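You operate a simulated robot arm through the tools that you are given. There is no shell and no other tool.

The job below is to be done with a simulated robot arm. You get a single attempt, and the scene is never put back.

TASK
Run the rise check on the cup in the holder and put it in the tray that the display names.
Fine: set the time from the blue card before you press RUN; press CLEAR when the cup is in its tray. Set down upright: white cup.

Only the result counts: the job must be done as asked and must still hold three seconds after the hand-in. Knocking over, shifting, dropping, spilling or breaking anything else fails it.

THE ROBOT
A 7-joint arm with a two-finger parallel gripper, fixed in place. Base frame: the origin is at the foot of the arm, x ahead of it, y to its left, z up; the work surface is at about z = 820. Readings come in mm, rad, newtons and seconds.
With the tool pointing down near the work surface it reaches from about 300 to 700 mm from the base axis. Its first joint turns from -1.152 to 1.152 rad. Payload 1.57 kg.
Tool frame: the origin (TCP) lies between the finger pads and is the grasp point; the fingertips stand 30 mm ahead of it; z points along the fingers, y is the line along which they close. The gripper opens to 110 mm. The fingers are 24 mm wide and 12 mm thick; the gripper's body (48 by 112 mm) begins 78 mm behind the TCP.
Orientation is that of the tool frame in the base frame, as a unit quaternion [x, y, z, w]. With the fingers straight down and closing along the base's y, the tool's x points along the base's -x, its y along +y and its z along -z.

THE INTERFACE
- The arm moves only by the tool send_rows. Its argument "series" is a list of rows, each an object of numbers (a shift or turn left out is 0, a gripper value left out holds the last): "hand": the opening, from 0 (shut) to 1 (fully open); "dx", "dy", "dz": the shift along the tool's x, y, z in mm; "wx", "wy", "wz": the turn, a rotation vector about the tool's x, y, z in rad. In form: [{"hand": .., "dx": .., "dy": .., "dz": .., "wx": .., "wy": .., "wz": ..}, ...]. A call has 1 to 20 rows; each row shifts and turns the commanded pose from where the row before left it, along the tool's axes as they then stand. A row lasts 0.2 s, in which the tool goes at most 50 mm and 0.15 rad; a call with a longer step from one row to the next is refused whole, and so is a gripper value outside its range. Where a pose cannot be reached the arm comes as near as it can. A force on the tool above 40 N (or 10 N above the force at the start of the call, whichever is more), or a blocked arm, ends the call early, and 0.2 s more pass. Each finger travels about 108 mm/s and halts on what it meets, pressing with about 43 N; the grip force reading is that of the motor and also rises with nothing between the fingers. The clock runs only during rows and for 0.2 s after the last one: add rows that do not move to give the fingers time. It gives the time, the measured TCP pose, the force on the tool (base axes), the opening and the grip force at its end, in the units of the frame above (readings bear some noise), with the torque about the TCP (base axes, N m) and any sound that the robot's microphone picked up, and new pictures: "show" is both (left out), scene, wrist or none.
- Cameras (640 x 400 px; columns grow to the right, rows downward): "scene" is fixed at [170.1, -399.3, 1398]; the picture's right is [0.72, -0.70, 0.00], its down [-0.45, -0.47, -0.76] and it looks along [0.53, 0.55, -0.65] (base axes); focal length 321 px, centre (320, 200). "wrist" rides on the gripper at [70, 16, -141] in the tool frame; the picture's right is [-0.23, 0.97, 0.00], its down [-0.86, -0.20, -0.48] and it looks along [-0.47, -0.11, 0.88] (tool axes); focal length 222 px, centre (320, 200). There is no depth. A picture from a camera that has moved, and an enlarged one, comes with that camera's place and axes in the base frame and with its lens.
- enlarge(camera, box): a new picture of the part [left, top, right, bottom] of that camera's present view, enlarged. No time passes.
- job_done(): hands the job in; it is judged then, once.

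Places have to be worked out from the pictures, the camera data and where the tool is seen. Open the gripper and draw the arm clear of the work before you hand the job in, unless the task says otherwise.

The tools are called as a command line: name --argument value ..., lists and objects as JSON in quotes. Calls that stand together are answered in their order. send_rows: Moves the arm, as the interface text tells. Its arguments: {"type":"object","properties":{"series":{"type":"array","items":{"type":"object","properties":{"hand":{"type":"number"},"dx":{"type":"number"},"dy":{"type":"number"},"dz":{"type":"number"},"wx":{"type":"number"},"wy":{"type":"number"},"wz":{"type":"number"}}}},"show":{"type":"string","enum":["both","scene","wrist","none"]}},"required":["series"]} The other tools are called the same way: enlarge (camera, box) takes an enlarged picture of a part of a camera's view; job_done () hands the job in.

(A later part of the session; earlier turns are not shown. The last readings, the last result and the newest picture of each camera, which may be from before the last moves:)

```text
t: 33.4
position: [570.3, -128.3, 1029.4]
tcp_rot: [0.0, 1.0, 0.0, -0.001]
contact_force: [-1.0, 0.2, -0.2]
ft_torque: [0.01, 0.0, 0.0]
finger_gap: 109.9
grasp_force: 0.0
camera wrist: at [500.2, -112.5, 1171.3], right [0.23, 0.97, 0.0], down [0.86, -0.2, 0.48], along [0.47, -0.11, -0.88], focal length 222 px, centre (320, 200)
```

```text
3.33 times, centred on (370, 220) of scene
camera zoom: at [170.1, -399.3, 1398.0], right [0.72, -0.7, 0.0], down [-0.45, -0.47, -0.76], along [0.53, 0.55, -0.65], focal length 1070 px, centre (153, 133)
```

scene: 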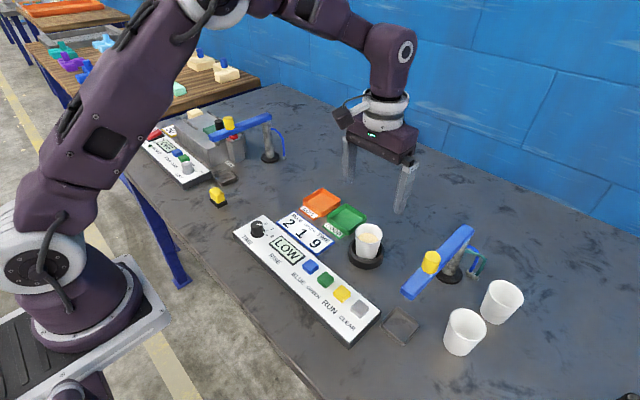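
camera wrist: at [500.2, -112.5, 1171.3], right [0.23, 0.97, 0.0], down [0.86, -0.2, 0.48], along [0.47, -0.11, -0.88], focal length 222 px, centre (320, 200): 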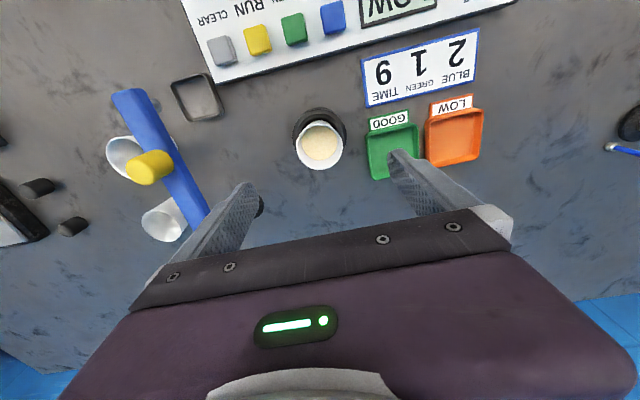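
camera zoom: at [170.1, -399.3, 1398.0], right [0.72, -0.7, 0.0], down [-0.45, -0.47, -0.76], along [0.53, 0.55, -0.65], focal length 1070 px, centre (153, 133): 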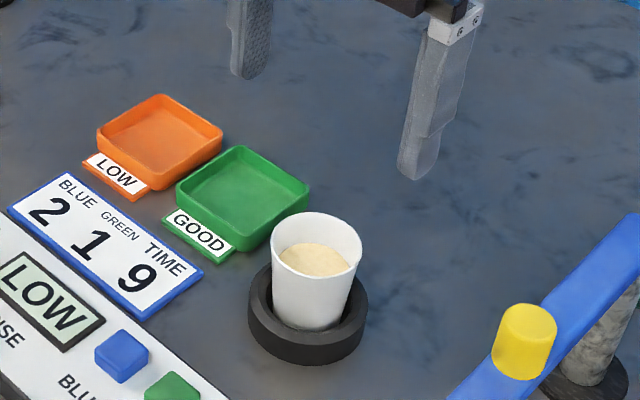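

The cup stands at about (573, −130) with its rim at z≈897 and a diameter of about 57 mm. Before grasping I shift over towards the trays to measure the LOW tray from above with an empty hand.

send_rows --series '[{"dy": 29}, {"dy": 29}, {"dy": 29}, {"dy": 29}, {"dy": 29}, {"dy": 29}, {"dy": 29}, {}, {}]' --show "both"

enlarge --camera "wrist" --box '[200, 90, 400, 220]'

enlarge --camera "scene" --box '[285, 170, 385, 250]'

```text
t: 35.4
position: [571.0, 74.9, 1031.9]
tcp_rot: [0.001, 1.0, 0.0, 0.0]
contact_force: [0.4, 0.1, -0.3]
ft_torque: [-0.04, 0.04, -0.01]
finger_gap: 110.0
grasp_force: 0.0
camera wrist: at [500.8, 90.4, 1173.7], right [0.23, 0.97, 0.0], down [0.86, -0.2, 0.48], along [0.47, -0.11, -0.88], focal length 222 px, centre (320, 200)
```

scene: 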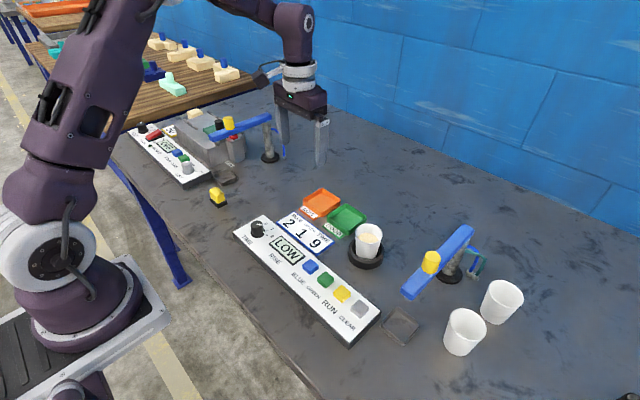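
wrist: 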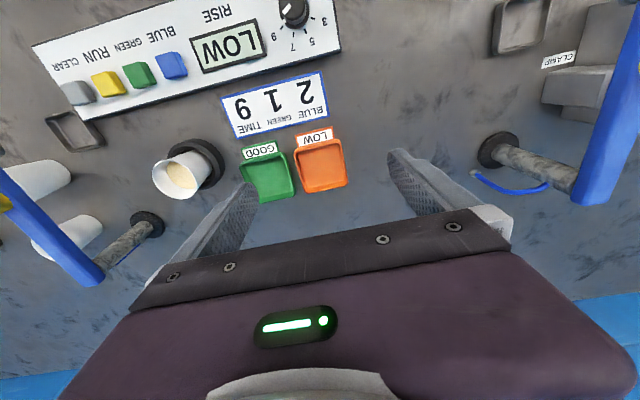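

```text
3.08 times, centred on (300, 155) of wrist
camera zoom: at [500.8, 90.4, 1173.7], right [0.23, 0.97, 0.0], down [0.86, -0.2, 0.48], along [0.47, -0.11, -0.88], focal length 684 px, centre (382, 338)
```

zoom: 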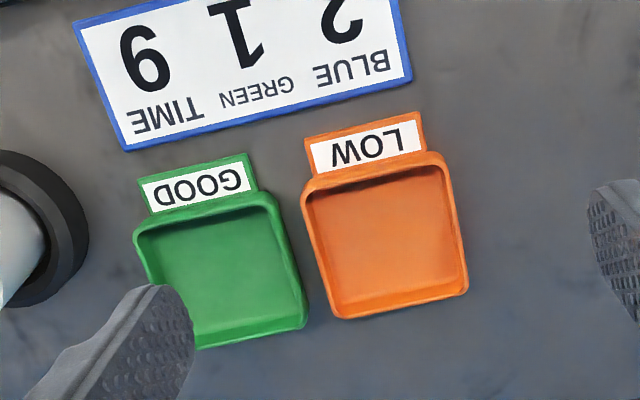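

```text
5.00 times, centred on (335, 210) of scene
camera zoom: at [170.1, -399.3, 1398.0], right [0.72, -0.7, 0.0], down [-0.45, -0.47, -0.76], along [0.53, 0.55, -0.65], focal length 1606 px, centre (245, 150)
```

zoom: 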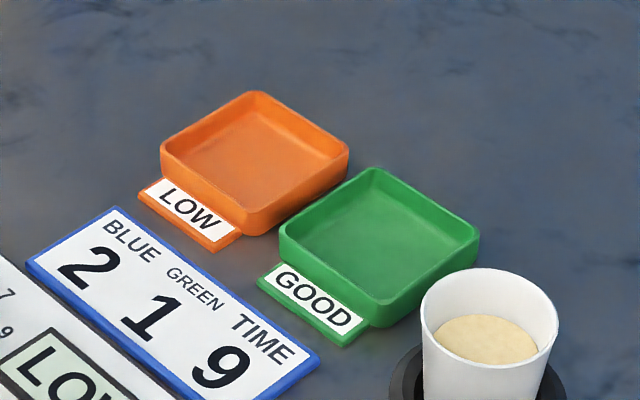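

The LOW tray's centre is at about (625, 67), with outer sides of about 74 mm. I go back over the cup and come down part way, with the fingers wide open, to check alignment.

send_rows --series '[{"dx": -2, "dy": -29.3}, {"dy": -29.3}, {"dy": -29.3}, {"dy": -29.3}, {"dy": -29.3}, {"dy": -29.3}, {"dy": -29.3}, {"dz": 25}, {"dz": 25}, {}, {}]' --show "both"

enlarge --camera "wrist" --box '[220, 90, 420, 220]'

enlarge --camera "scene" --box '[315, 170, 435, 280]'

```text
t: 37.8
position: [571.4, -129.4, 979.6]
tcp_rot: [0.0, 1.0, 0.0, 0.001]
contact_force: [1.0, 0.5, 0.0]
ft_torque: [-0.01, -0.02, 0.0]
finger_gap: 109.8
grasp_force: 0.0
camera wrist: at [501.1, -114.1, 1121.7], right [0.23, 0.97, 0.0], down [0.85, -0.2, 0.48], along [0.47, -0.11, -0.88], focal length 222 px, centre (320, 200)
```

scene: 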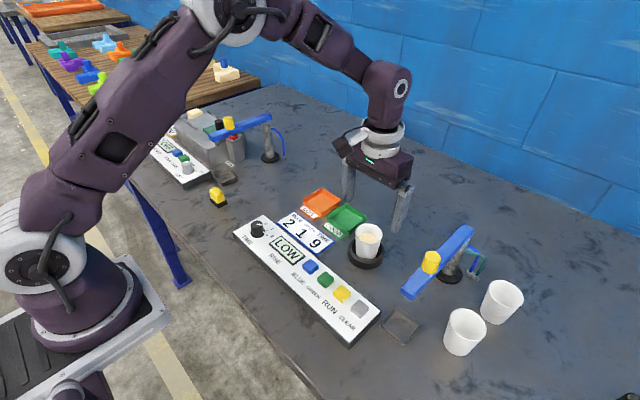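
wrist: 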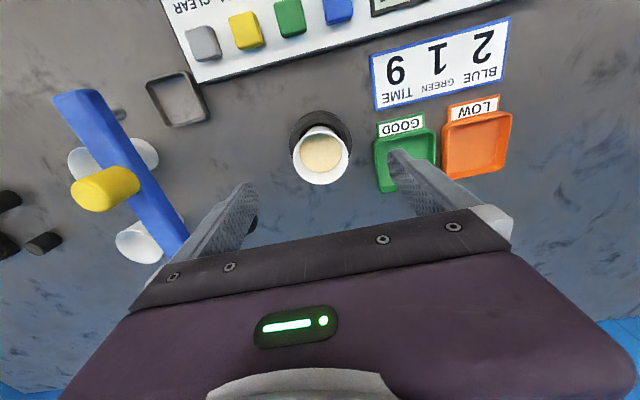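

```text
3.08 times, centred on (320, 155) of wrist
camera zoom: at [501.1, -114.1, 1121.7], right [0.23, 0.97, 0.0], down [0.85, -0.2, 0.48], along [0.47, -0.11, -0.88], focal length 684 px, centre (320, 338)
```

zoom: 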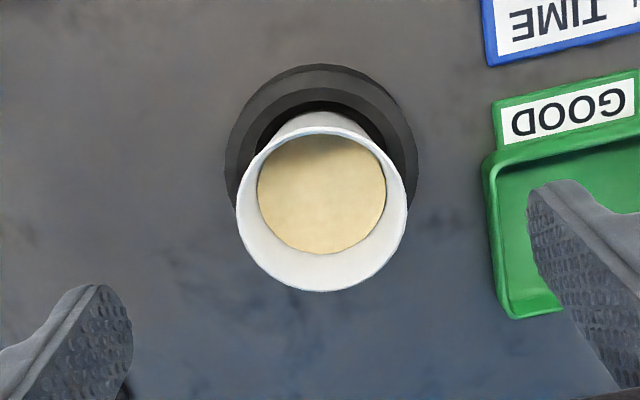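

```text
3.64 times, centred on (375, 225) of scene
camera zoom: at [170.0, -399.3, 1398.0], right [0.72, -0.7, 0.0], down [-0.45, -0.47, -0.76], along [0.53, 0.55, -0.65], focal length 1168 px, centre (120, 109)
```

zoom: 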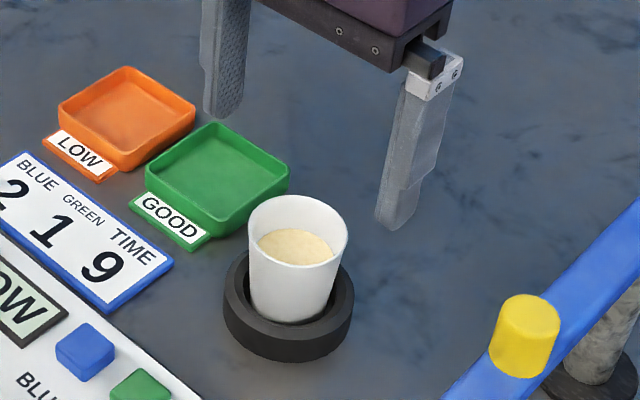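

The cup is centred between the fingers in y and at most about 1–2 mm ahead in x. I shift 1 mm forward and go down to TCP z≈886, so that the tips stop about 10 mm above the holder's ring.

send_rows --series '[{"dx": -1, "dz": 25}, {"dz": 25}, {"dz": 20}, {"dz": 15}, {"dz": 9}, {}, {}]' --show "both"

enlarge --camera "wrist" --box '[220, 110, 420, 240]'

enlarge --camera "scene" --box '[315, 180, 435, 290]'

```text
t: 39.4
position: [574.9, -131.1, 885.8]
tcp_rot: [0.0, 1.0, 0.0, 0.001]
contact_force: [0.1, 1.0, -0.3]
ft_torque: [0.0, 0.01, 0.0]
finger_gap: 109.8
grasp_force: 0.1
camera wrist: at [503.2, -114.7, 1028.3], right [0.23, 0.97, 0.0], down [0.86, -0.2, 0.48], along [0.47, -0.11, -0.88], focal length 222 px, centre (320, 200)
```

scene: 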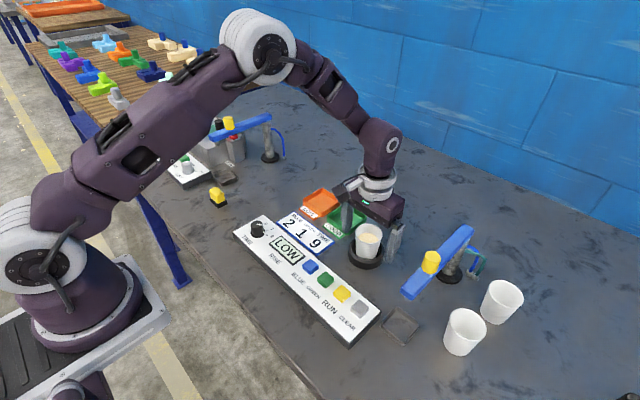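
wrist: 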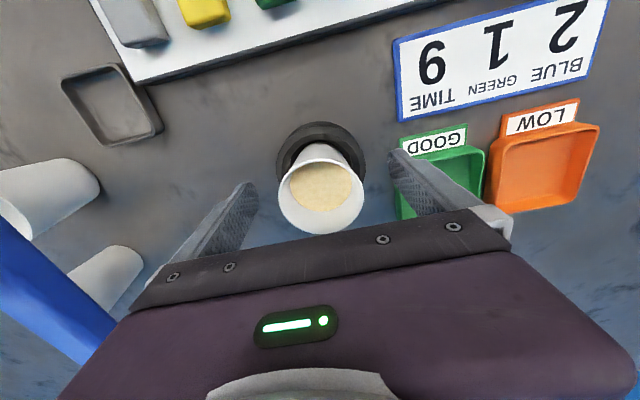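

```text
3.08 times, centred on (320, 175) of wrist
camera zoom: at [503.2, -114.7, 1028.3], right [0.23, 0.97, 0.0], down [0.86, -0.2, 0.48], along [0.47, -0.11, -0.88], focal length 684 px, centre (320, 277)
```

zoom: 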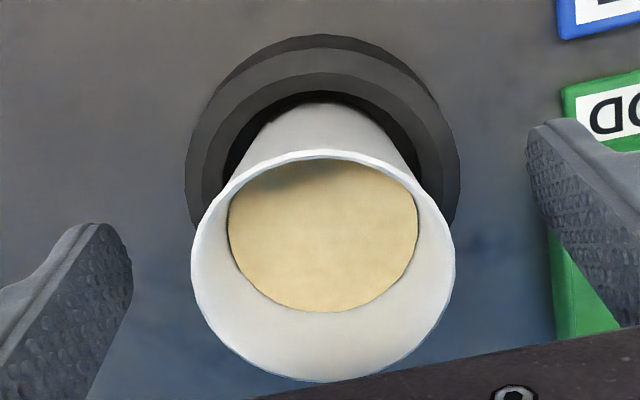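

```text
3.64 times, centred on (375, 235) of scene
camera zoom: at [170.1, -399.3, 1398.0], right [0.72, -0.7, 0.0], down [-0.45, -0.47, -0.76], along [0.53, 0.55, -0.65], focal length 1168 px, centre (120, 73)
```

zoom: 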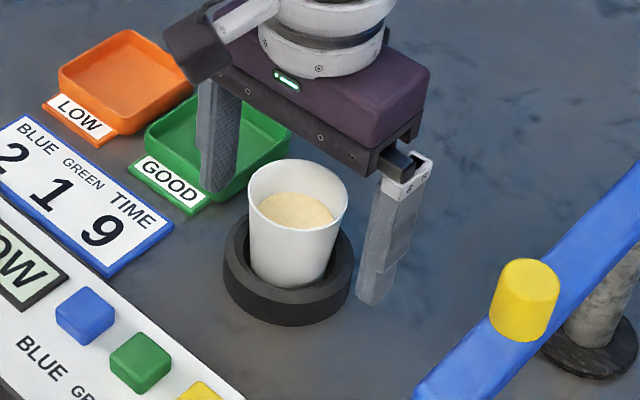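

The cup sits centred between the pads, with the rim about 6 mm above the TCP. I close gently in steps and read the grip.

send_rows --series '[{"hand": 0.7}, {"hand": 0.6}, {"hand": 0.55}, {"hand": 0.5}, {}, {}]' --show "wrist"

```text
t: 40.8
position: [573.5, -130.5, 886.5]
tcp_rot: [0.001, 1.0, 0.0, 0.001]
contact_force: [0.2, -0.1, 0.2]
ft_torque: [-0.02, -0.02, 0.0]
finger_gap: 57.2
grasp_force: 43.0
camera wrist: at [503.2, -114.7, 1028.5], right [0.23, 0.97, 0.0], down [0.85, -0.2, 0.48], along [0.47, -0.11, -0.88], focal length 222 px, centre (320, 200)
```

wrist: 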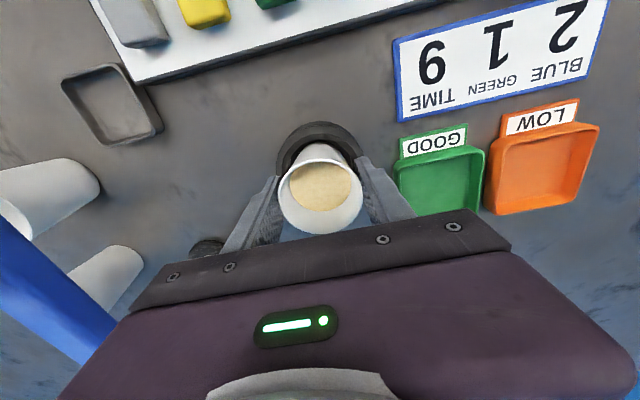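

The cup is held at 57.2 mm with no side load. I lift slowly, straight up, and check that it comes out of the holder level.

send_rows --series '[{"hand": 0.48}, {"dz": -3}, {"dz": -5}, {"dz": -8}, {"dz": -8}, {"dz": -8}, {"dz": -8}, {}]' --show "both"

enlarge --camera "scene" --box '[315, 170, 435, 280]'

```text
t: 42.6
position: [573.1, -131.2, 926.5]
tcp_rot: [-0.001, 1.0, 0.0, 0.0]
contact_force: [0.0, 0.3, -0.2]
ft_torque: [-0.02, 0.0, 0.0]
finger_gap: 57.2
grasp_force: 42.5
camera wrist: at [502.8, -116.1, 1068.6], right [0.23, 0.97, 0.0], down [0.85, -0.2, 0.48], along [0.47, -0.11, -0.88], focal length 222 px, centre (320, 200)
```

scene: 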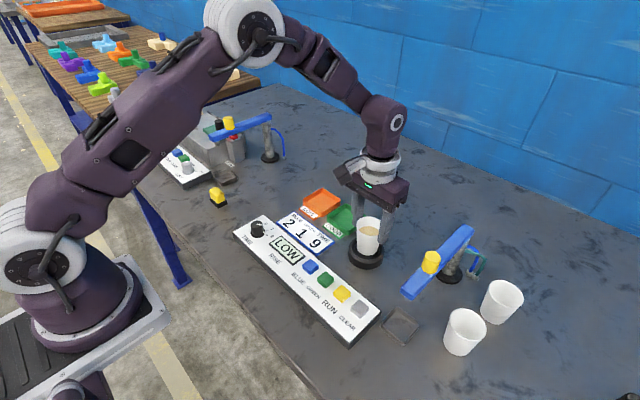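
wrist: 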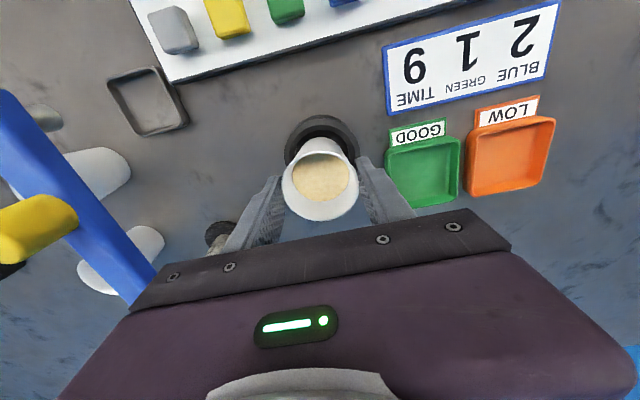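

```text
3.64 times, centred on (375, 225) of scene
camera zoom: at [170.1, -399.3, 1398.0], right [0.72, -0.7, 0.0], down [-0.45, -0.47, -0.76], along [0.53, 0.55, -0.65], focal length 1168 px, centre (120, 109)
```

zoom: 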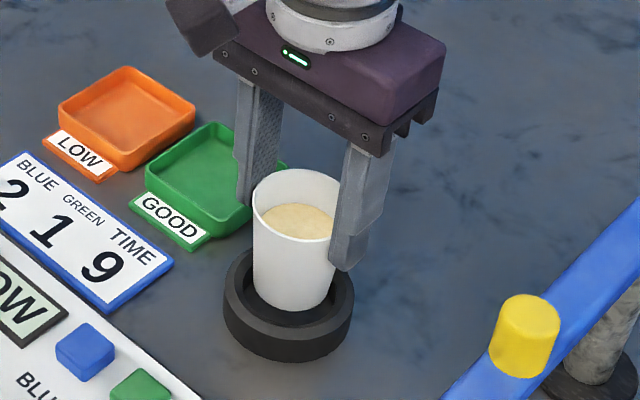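

The cup has risen, but I want to know if it slipped in the grip, so I enlarge the wrist view.

enlarge --camera "wrist" --box '[220, 110, 420, 240]'

```text
3.08 times, centred on (320, 175) of wrist
camera zoom: at [502.8, -116.1, 1068.6], right [0.23, 0.97, 0.0], down [0.85, -0.2, 0.48], along [0.47, -0.11, -0.88], focal length 684 px, centre (320, 277)
```

zoom: 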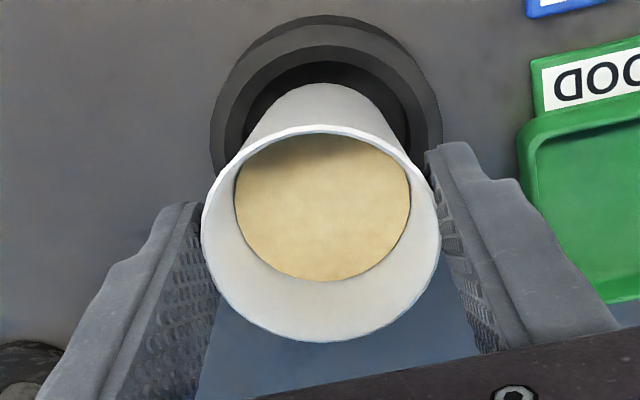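

The rim now sits about 16 mm lower in the grip than before, so the tapered cup slipped somewhat. While it is still over the holder I squeeze fully and hold still, to see whether it keeps slipping.

send_rows --series '[{"hand": 0.0}, {}, {}, {}, {}]' --show "both"

enlarge --camera "wrist" --box '[220, 110, 420, 240]'

enlarge --camera "scene" --box '[315, 170, 435, 280]'

```text
t: 43.8
position: [572.9, -131.8, 926.0]
tcp_rot: [0.001, 1.0, 0.0, 0.0]
contact_force: [0.2, -0.2, 0.0]
ft_torque: [0.01, 0.0, -0.02]
finger_gap: 57.0
grasp_force: 42.9
camera wrist: at [502.8, -116.1, 1068.4], right [0.23, 0.97, 0.0], down [0.85, -0.2, 0.48], along [0.47, -0.11, -0.88], focal length 222 px, centre (320, 200)
```

scene: 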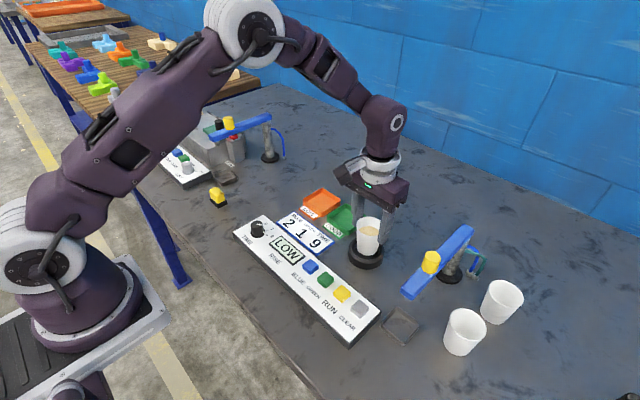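
wrist: 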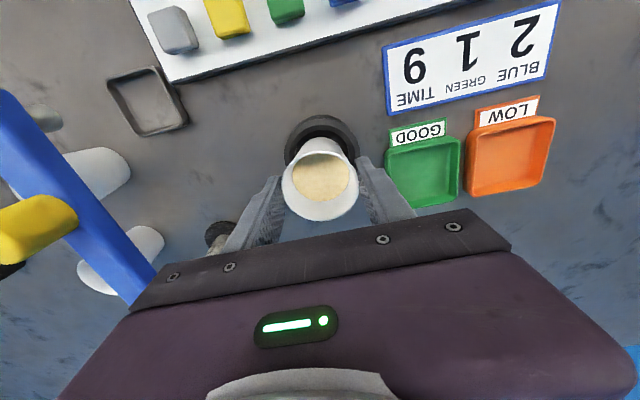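

```text
3.08 times, centred on (320, 175) of wrist
camera zoom: at [502.8, -116.1, 1068.4], right [0.23, 0.97, 0.0], down [0.85, -0.2, 0.48], along [0.47, -0.11, -0.88], focal length 684 px, centre (320, 277)
```

zoom: 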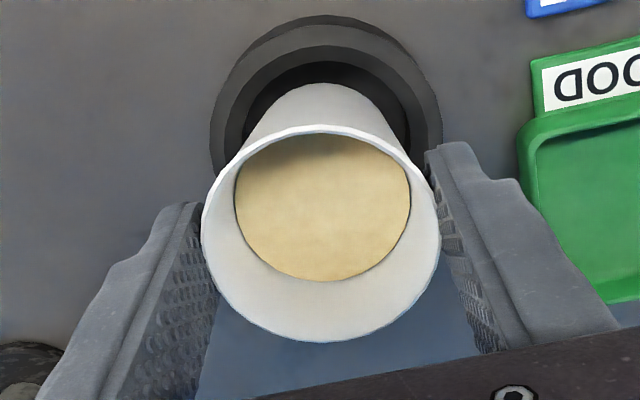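

```text
3.64 times, centred on (375, 225) of scene
camera zoom: at [170.1, -399.3, 1398.0], right [0.72, -0.7, 0.0], down [-0.45, -0.47, -0.76], along [0.53, 0.55, -0.65], focal length 1168 px, centre (120, 109)
```

zoom: 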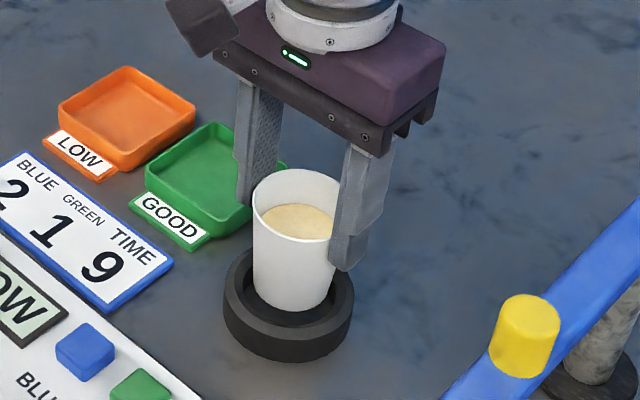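

There is no creep while holding. I lift another 10 mm slowly and compare the rim's place in the wrist view.

send_rows --series '[{"dz": -2}, {"dz": -2}, {"dz": -2}, {"dz": -2}, {"dz": -2}, {}]' --show "both"

enlarge --camera "wrist" --box '[220, 110, 420, 240]'

enlarge --camera "scene" --box '[315, 170, 435, 280]'

```text
t: 45.2
position: [573.7, -130.6, 936.7]
tcp_rot: [0.001, 1.0, 0.001, 0.001]
contact_force: [-1.7, 0.4, -0.5]
ft_torque: [-0.01, -0.01, -0.03]
finger_gap: 57.3
grasp_force: 42.8
camera wrist: at [502.9, -115.3, 1078.5], right [0.23, 0.97, 0.0], down [0.86, -0.2, 0.48], along [0.47, -0.11, -0.88], focal length 222 px, centre (320, 200)
```

scene: 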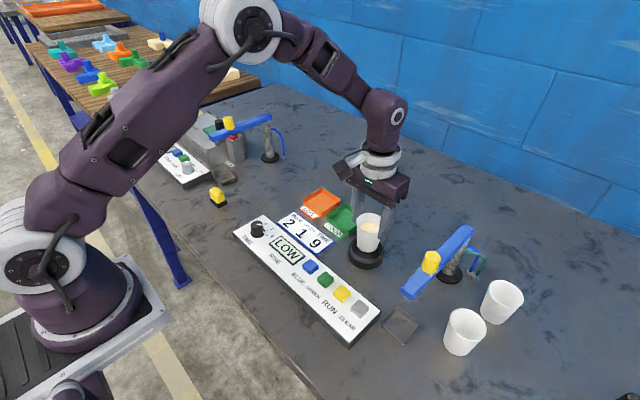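
wrist: 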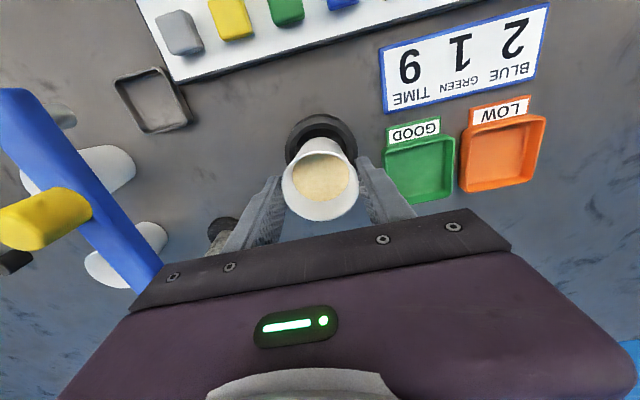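

```text
3.08 times, centred on (320, 175) of wrist
camera zoom: at [502.9, -115.3, 1078.5], right [0.23, 0.97, 0.0], down [0.86, -0.2, 0.48], along [0.47, -0.11, -0.88], focal length 684 px, centre (320, 277)
```

zoom: 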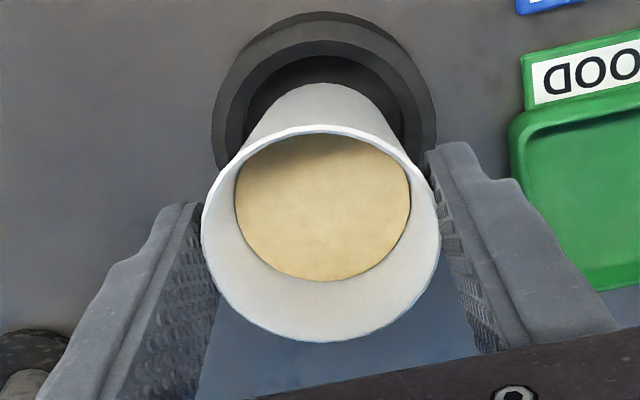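

```text
3.64 times, centred on (375, 225) of scene
camera zoom: at [170.1, -399.3, 1398.0], right [0.72, -0.7, 0.0], down [-0.45, -0.47, -0.76], along [0.53, 0.55, -0.65], focal length 1168 px, centre (120, 109)
```

zoom: 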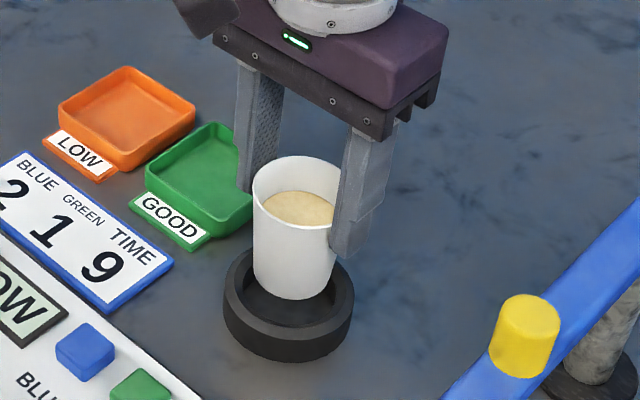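

No further slip: the rim stays put in the grip, and the cup's base is about 12 mm clear of the ring. I lift another 20 mm slowly and look once more.

send_rows --series '[{"dz": -2}, {"dz": -3}, {"dz": -3}, {"dz": -4}, {"dz": -4}, {"dz": -3}, {"dz": -1}, {}]' --show "both"

enlarge --camera "wrist" --box '[220, 110, 420, 240]'

```text
t: 47.0
position: [573.2, -130.1, 955.9]
tcp_rot: [0.0, 1.0, 0.0, 0.0]
contact_force: [0.3, -0.7, -0.8]
ft_torque: [0.01, -0.01, -0.02]
finger_gap: 57.1
grasp_force: 43.2
camera wrist: at [502.7, -115.4, 1098.0], right [0.23, 0.97, 0.0], down [0.85, -0.2, 0.48], along [0.47, -0.11, -0.88], focal length 222 px, centre (320, 200)
```

scene: 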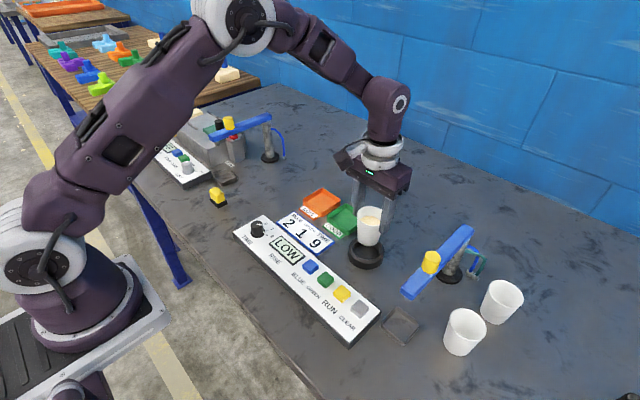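
wrist: 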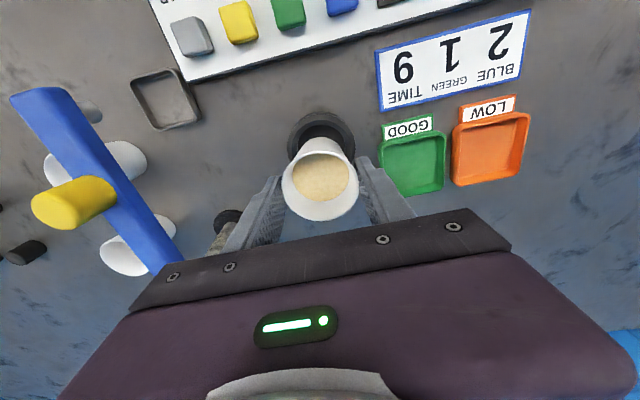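

```text
3.08 times, centred on (320, 175) of wrist
camera zoom: at [502.7, -115.4, 1098.0], right [0.23, 0.97, 0.0], down [0.85, -0.2, 0.48], along [0.47, -0.11, -0.88], focal length 684 px, centre (320, 277)
```

zoom: 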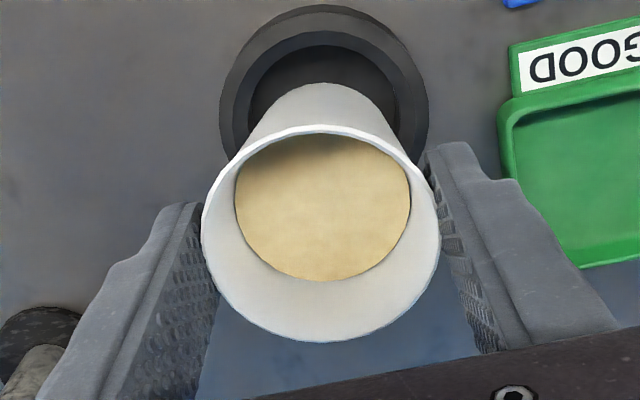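

The grip is stable, and the base is about 30 mm above the ring. I carry the cup level and slowly towards the LOW tray at (625, 67).

send_rows --series '[{"dx": -1.05, "dy": 4}, {"dx": -2.1, "dy": 8}, {"dx": -2.86, "dy": 10.9}, {"dx": -2.86, "dy": 10.9}, {"dx": -2.86, "dy": 10.9}, {"dx": -2.86, "dy": 10.9}, {"dx": -2.86, "dy": 10.9}, {"dx": -2.86, "dy": 10.9}, {"dx": -2.86, "dy": 10.9}, {"dx": -2.86, "dy": 10.9}, {"dx": -2.86, "dy": 10.9}, {"dx": -2.86, "dy": 10.9}, {"dx": -2.86, "dy": 10.9}, {"dx": -2.86, "dy": 10.9}, {"dx": -2.86, "dy": 10.9}, {"dx": -2.86, "dy": 10.9}, {"dx": -2.86, "dy": 10.9}, {"dx": -2.86, "dy": 10.9}, {"dx": -2.1, "dy": 8}, {"dx": -0.86, "dy": 3.3}]' --show "both"

enlarge --camera "wrist" --box '[220, 80, 420, 220]'

enlarge --camera "scene" --box '[270, 140, 390, 250]'

```text
t: 51.2
position: [626.6, 66.8, 955.8]
tcp_rot: [0.0, 1.0, 0.0, 0.0]
contact_force: [0.3, 0.5, 0.0]
ft_torque: [-0.03, 0.04, 0.01]
finger_gap: 57.0
grasp_force: 42.9
camera wrist: at [556.1, 83.0, 1097.0], right [0.23, 0.97, 0.0], down [0.86, -0.2, 0.48], along [0.47, -0.11, -0.88], focal length 222 px, centre (320, 200)
```

scene: 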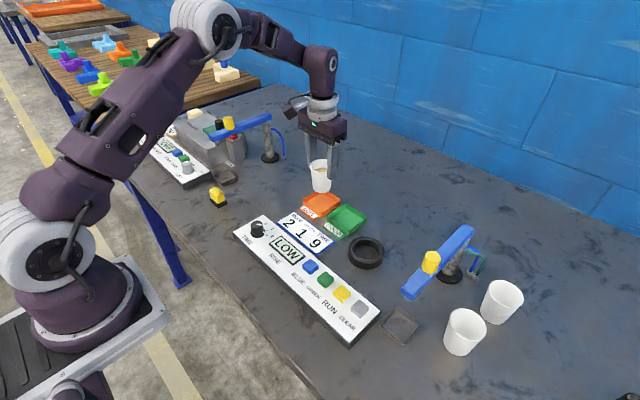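
wrist: 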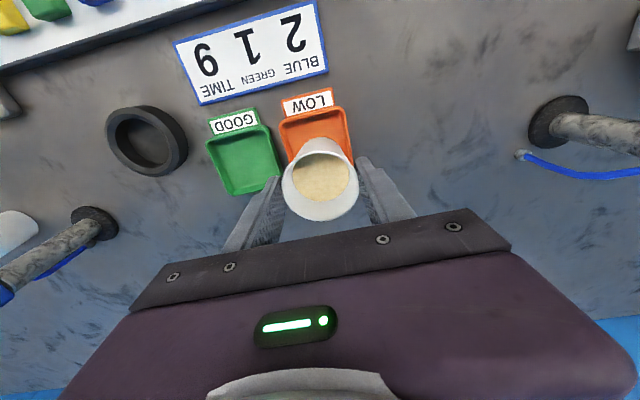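

```text
2.86 times, centred on (320, 150) of wrist
camera zoom: at [556.1, 83.0, 1097.0], right [0.23, 0.97, 0.0], down [0.86, -0.2, 0.48], along [0.47, -0.11, -0.88], focal length 635 px, centre (320, 343)
```

zoom: 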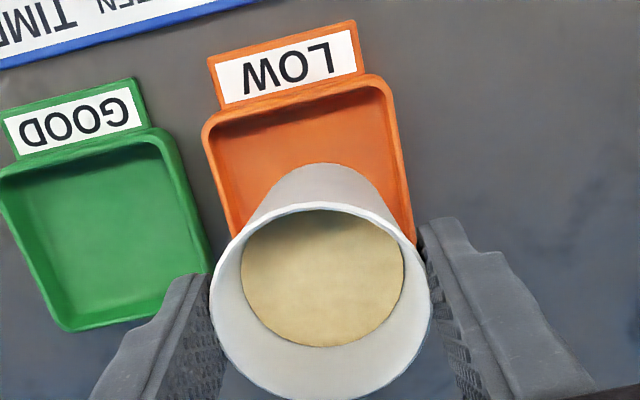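

```text
3.64 times, centred on (330, 195) of scene
camera zoom: at [170.1, -399.3, 1398.0], right [0.72, -0.7, 0.0], down [-0.45, -0.47, -0.76], along [0.53, 0.55, -0.65], focal length 1168 px, centre (284, 218)
```

zoom: 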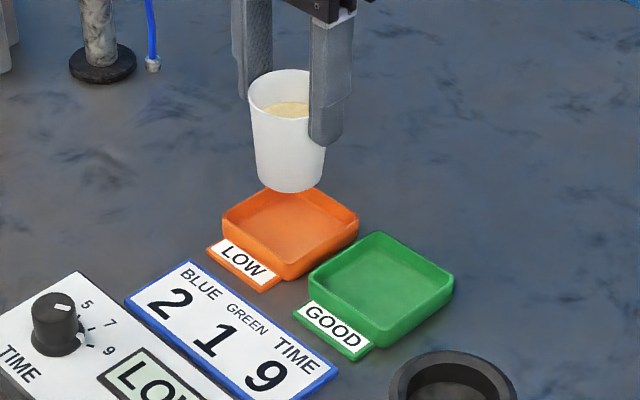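

The near edge of the LOW tray lies at x≈589.5, y 29…101, so its centre is (625.5, 65), right under the cup. I nudge 1.5 mm and lower slowly to just above the floor.

send_rows --series '[{"dy": -1.5, "dz": 2}, {"dz": 4}, {"dz": 4}, {"dz": 4}, {"dz": 4}, {"dz": 4}, {"dz": 4}, {"dz": 4}, {"dz": 4}, {"dz": 3}, {"dz": 2}, {}]' --show "both"

enlarge --camera "wrist" --box '[220, 80, 420, 220]'

enlarge --camera "scene" --box '[270, 140, 390, 250]'

```text
t: 53.8
position: [626.1, 64.8, 917.7]
tcp_rot: [0.001, 1.0, 0.0, 0.001]
contact_force: [0.5, 0.1, -0.1]
ft_torque: [0.02, 0.02, 0.03]
finger_gap: 57.2
grasp_force: 42.9
camera wrist: at [556.2, 81.0, 1058.9], right [0.23, 0.97, 0.0], down [0.86, -0.2, 0.48], along [0.47, -0.11, -0.88], focal length 222 px, centre (320, 200)
```

scene: 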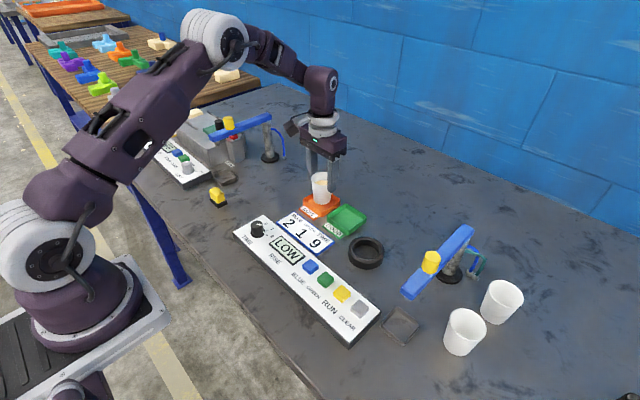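
wrist: 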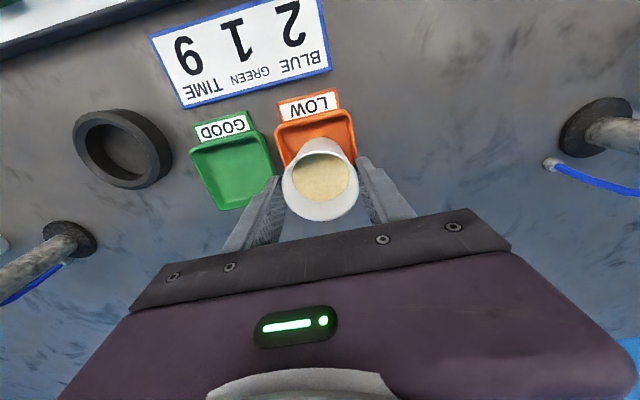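

```text
2.86 times, centred on (320, 150) of wrist
camera zoom: at [556.2, 81.0, 1058.9], right [0.23, 0.97, 0.0], down [0.86, -0.2, 0.48], along [0.47, -0.11, -0.88], focal length 635 px, centre (320, 343)
```

zoom: 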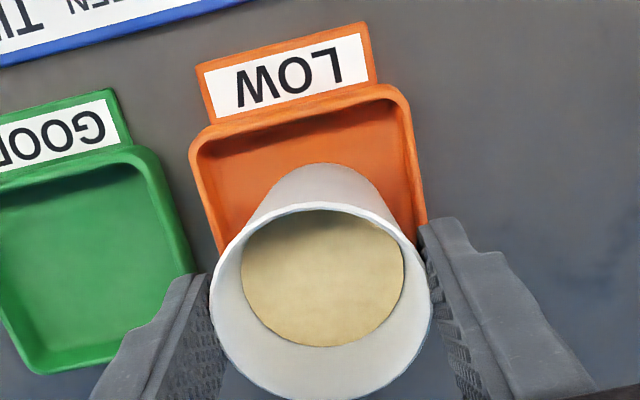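

```text
3.64 times, centred on (330, 195) of scene
camera zoom: at [170.1, -399.3, 1398.0], right [0.72, -0.7, 0.0], down [-0.45, -0.47, -0.76], along [0.53, 0.55, -0.65], focal length 1168 px, centre (284, 218)
```

zoom: 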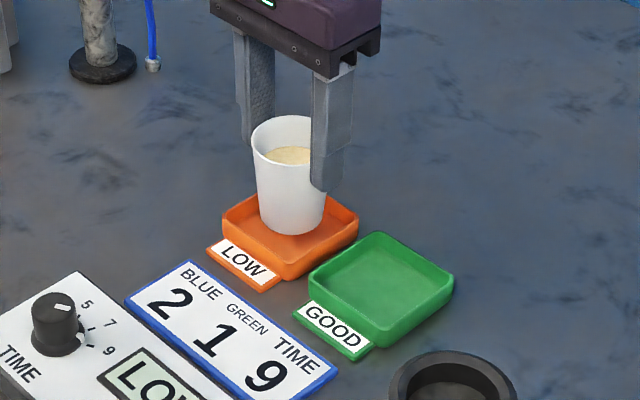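

The cup hangs upright inside the tray's outline, a little above the floor. I lower in small steps, watching the force for contact.

send_rows --series '[{"dz": 1.5}, {"dz": 1.5}, {"dz": 1.5}, {"dz": 1.5}, {}]' --show "none"

send_rows --series '[{"dz": 1}, {"dz": 1}, {}]' --show "none"

enlarge --camera "wrist" --box '[220, 80, 420, 220]'

enlarge --camera "scene" --box '[280, 150, 370, 230]'

```text
t: 55.0
position: [626.8, 64.8, 910.5]
tcp_rot: [0.0, 1.0, 0.0, 0.0]
contact_force: [-0.4, 0.7, -0.7]
ft_torque: [0.02, 0.02, 0.03]
finger_gap: 56.9
grasp_force: 43.3
```

```text
t: 55.8
position: [626.2, 66.0, 908.8]
tcp_rot: [0.0, 1.0, -0.001, 0.0]
contact_force: [-0.3, -0.5, -0.3]
ft_torque: [0.01, 0.02, -0.03]
finger_gap: 57.3
grasp_force: 42.9
```

```text
2.86 times, centred on (320, 150) of wrist
camera zoom: at [555.8, 81.5, 1051.5], right [0.23, 0.97, 0.0], down [0.86, -0.2, 0.48], along [0.47, -0.11, -0.88], focal length 635 px, centre (320, 343)
```

zoom: 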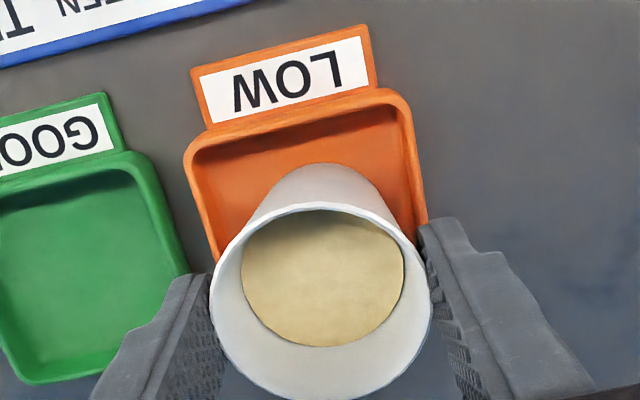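

```text
5.00 times, centred on (325, 190) of scene
camera zoom: at [170.1, -399.3, 1398.0], right [0.72, -0.7, 0.0], down [-0.45, -0.47, -0.76], along [0.53, 0.55, -0.65], focal length 1606 px, centre (295, 250)
```

zoom: 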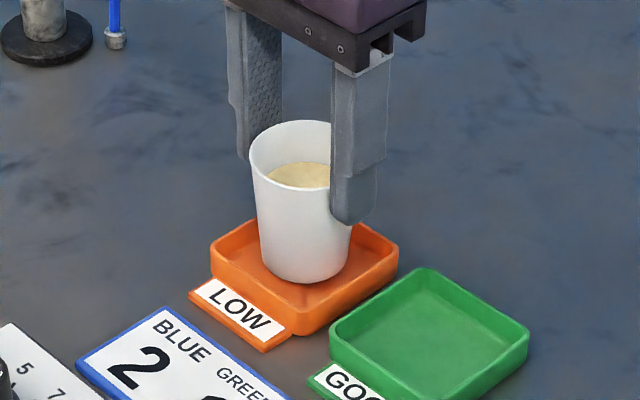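

No contact yet at TCP z≈909. I go on in 1 mm steps.

send_rows --series '[{"dz": 1}, {"dz": 1}, {"dz": 1}, {}]' --show "none"

enlarge --camera "wrist" --box '[220, 80, 420, 220]'

enlarge --camera "scene" --box '[280, 150, 370, 230]'

```text
t: 56.8
position: [626.6, 66.0, 905.5]
tcp_rot: [-0.001, 1.0, 0.0, 0.0]
contact_force: [0.2, 0.3, -0.5]
ft_torque: [-0.04, 0.02, -0.02]
finger_gap: 57.2
grasp_force: 42.6
```

```text
2.86 times, centred on (320, 150) of wrist
camera zoom: at [556.1, 81.4, 1048.8], right [0.23, 0.97, 0.0], down [0.85, -0.2, 0.48], along [0.47, -0.11, -0.88], focal length 635 px, centre (320, 343)
```

zoom: 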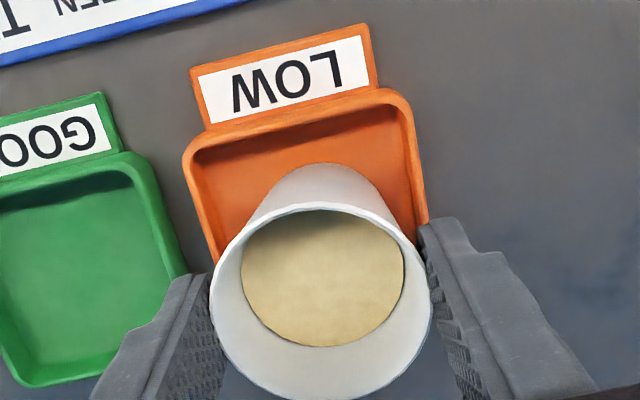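

```text
5.00 times, centred on (325, 190) of scene
camera zoom: at [170.1, -399.3, 1398.0], right [0.72, -0.7, 0.0], down [-0.45, -0.47, -0.76], along [0.53, 0.55, -0.65], focal length 1606 px, centre (295, 250)
```

zoom: 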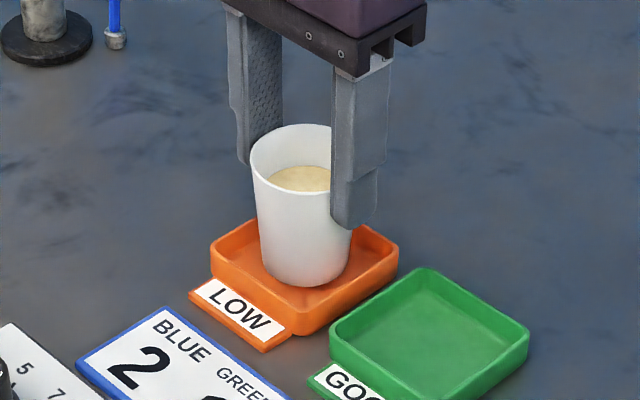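

Still free. I continue down in 1 mm steps.

send_rows --series '[{"dz": 1}, {"dz": 1}, {"dz": 1}, {}]' --show "none"

enlarge --camera "scene" --box '[280, 150, 370, 230]'

```text
t: 57.8
position: [626.2, 64.7, 903.3]
tcp_rot: [0.0, 1.0, 0.0, 0.0]
contact_force: [-1.6, 0.7, 3.0]
ft_torque: [-0.03, 0.03, 0.0]
finger_gap: 57.0
grasp_force: 43.1
```

```text
5.00 times, centred on (325, 190) of scene
camera zoom: at [170.0, -399.3, 1398.0], right [0.72, -0.7, 0.0], down [-0.45, -0.47, -0.76], along [0.53, 0.55, -0.65], focal length 1606 px, centre (295, 250)
```

zoom: 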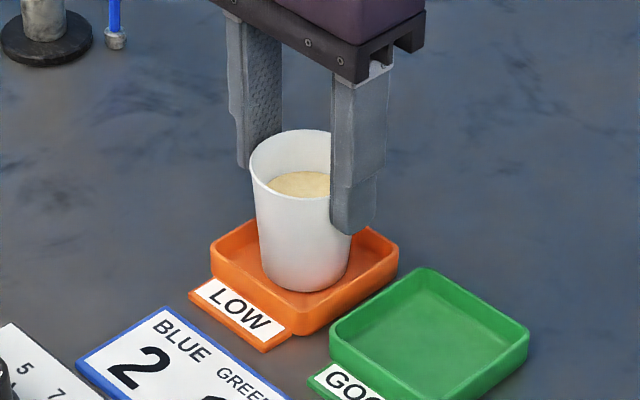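

The upward force of 3 N shows that the cup's base has met the tray's floor. I press 0.5 mm more to confirm, and look for tilt.

send_rows --series '[{"dz": 0.5}, {}, {}]' --show "both"

enlarge --camera "wrist" --box '[220, 80, 420, 220]'

enlarge --camera "scene" --box '[280, 150, 370, 230]'

```text
t: 58.6
position: [626.4, 65.5, 902.4]
tcp_rot: [0.0, 1.0, 0.0, 0.001]
contact_force: [-1.5, 0.7, 8.9]
ft_torque: [-0.14, 0.06, -0.04]
finger_gap: 57.2
grasp_force: 42.9
camera wrist: at [555.8, 81.4, 1045.2], right [0.23, 0.97, 0.0], down [0.85, -0.2, 0.48], along [0.47, -0.11, -0.88], focal length 222 px, centre (320, 200)
```

scene: 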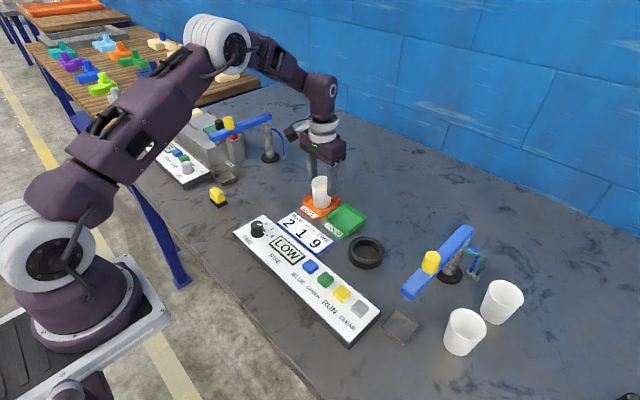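
wrist: 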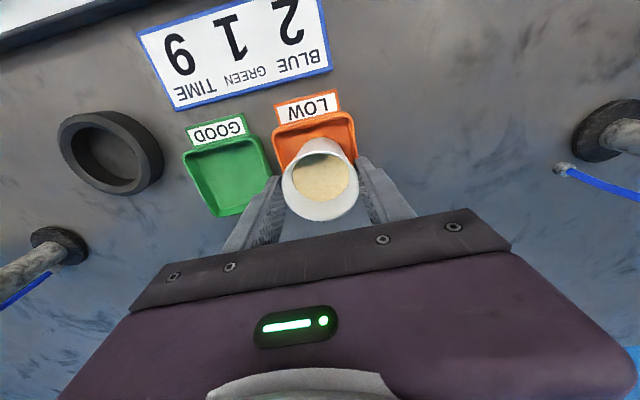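

```text
2.86 times, centred on (320, 150) of wrist
camera zoom: at [555.8, 81.4, 1045.2], right [0.23, 0.97, 0.0], down [0.85, -0.2, 0.48], along [0.47, -0.11, -0.88], focal length 635 px, centre (320, 343)
```

zoom: 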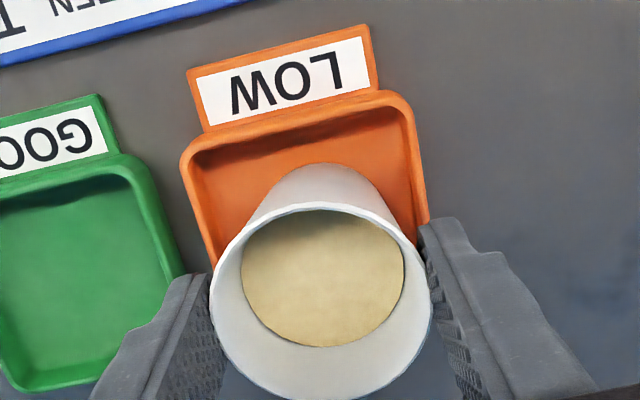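

```text
5.00 times, centred on (325, 190) of scene
camera zoom: at [169.9, -399.3, 1398.0], right [0.72, -0.7, 0.0], down [-0.45, -0.47, -0.76], along [0.53, 0.55, -0.65], focal length 1606 px, centre (295, 250)
```

zoom: 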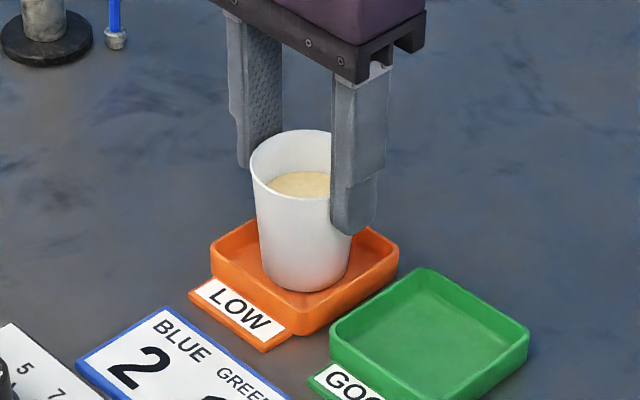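

Firm contact at 9 N, and the cup stands upright near the middle of the tray. I ease off slightly and open the fingers.

send_rows --series '[{"dz": -0.4}, {"hand": 0.56}, {}, {"hand": 0.65}, {"hand": 0.8}, {}, {}]' --show "both"

enlarge --camera "wrist" --box '[220, 80, 420, 220]'

enlarge --camera "scene" --box '[280, 150, 370, 230]'

```text
t: 60.2
position: [627.5, 65.8, 903.0]
tcp_rot: [0.0, 1.0, 0.001, 0.0]
contact_force: [0.0, -1.2, -0.7]
ft_torque: [0.03, 0.02, 0.0]
finger_gap: 88.1
grasp_force: 0.1
camera wrist: at [555.8, 81.3, 1045.8], right [0.23, 0.97, 0.0], down [0.85, -0.2, 0.48], along [0.47, -0.11, -0.88], focal length 222 px, centre (320, 200)
```

scene: 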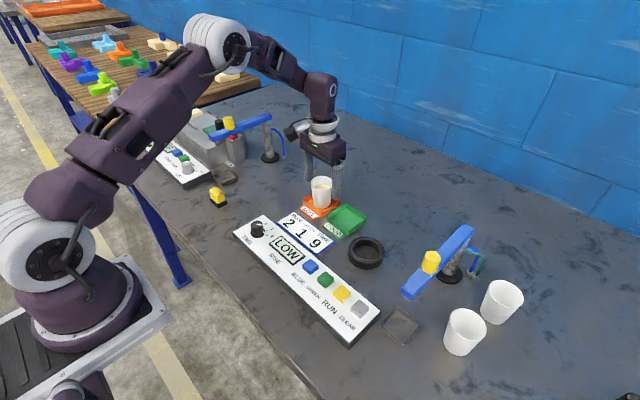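
wrist: 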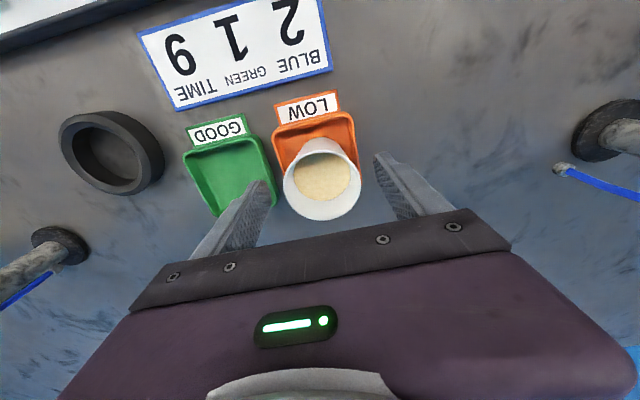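

```text
2.86 times, centred on (320, 150) of wrist
camera zoom: at [555.8, 81.3, 1045.8], right [0.23, 0.97, 0.0], down [0.85, -0.2, 0.48], along [0.47, -0.11, -0.88], focal length 635 px, centre (320, 343)
```

zoom: 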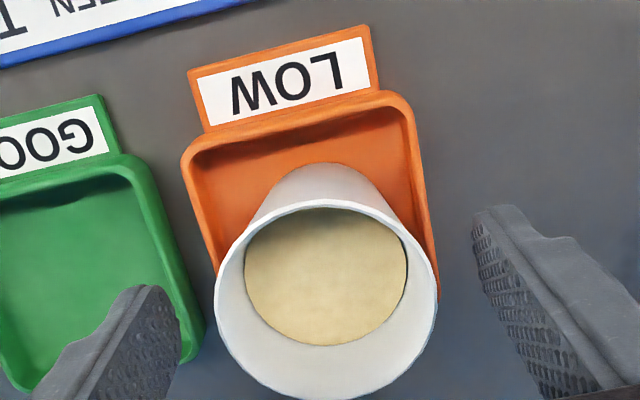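

```text
5.00 times, centred on (325, 190) of scene
camera zoom: at [170.1, -399.3, 1398.0], right [0.72, -0.7, 0.0], down [-0.45, -0.47, -0.76], along [0.53, 0.55, -0.65], focal length 1606 px, centre (295, 250)
```

zoom: 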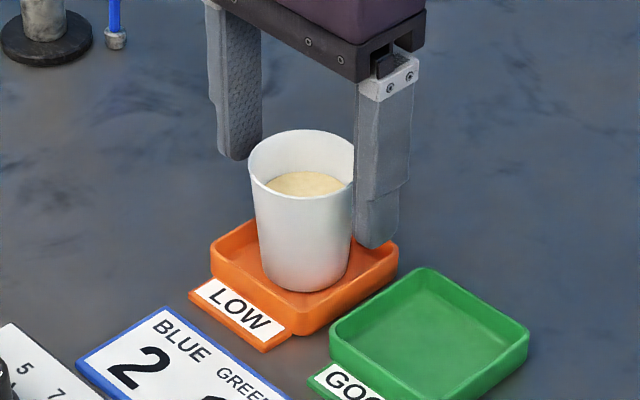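

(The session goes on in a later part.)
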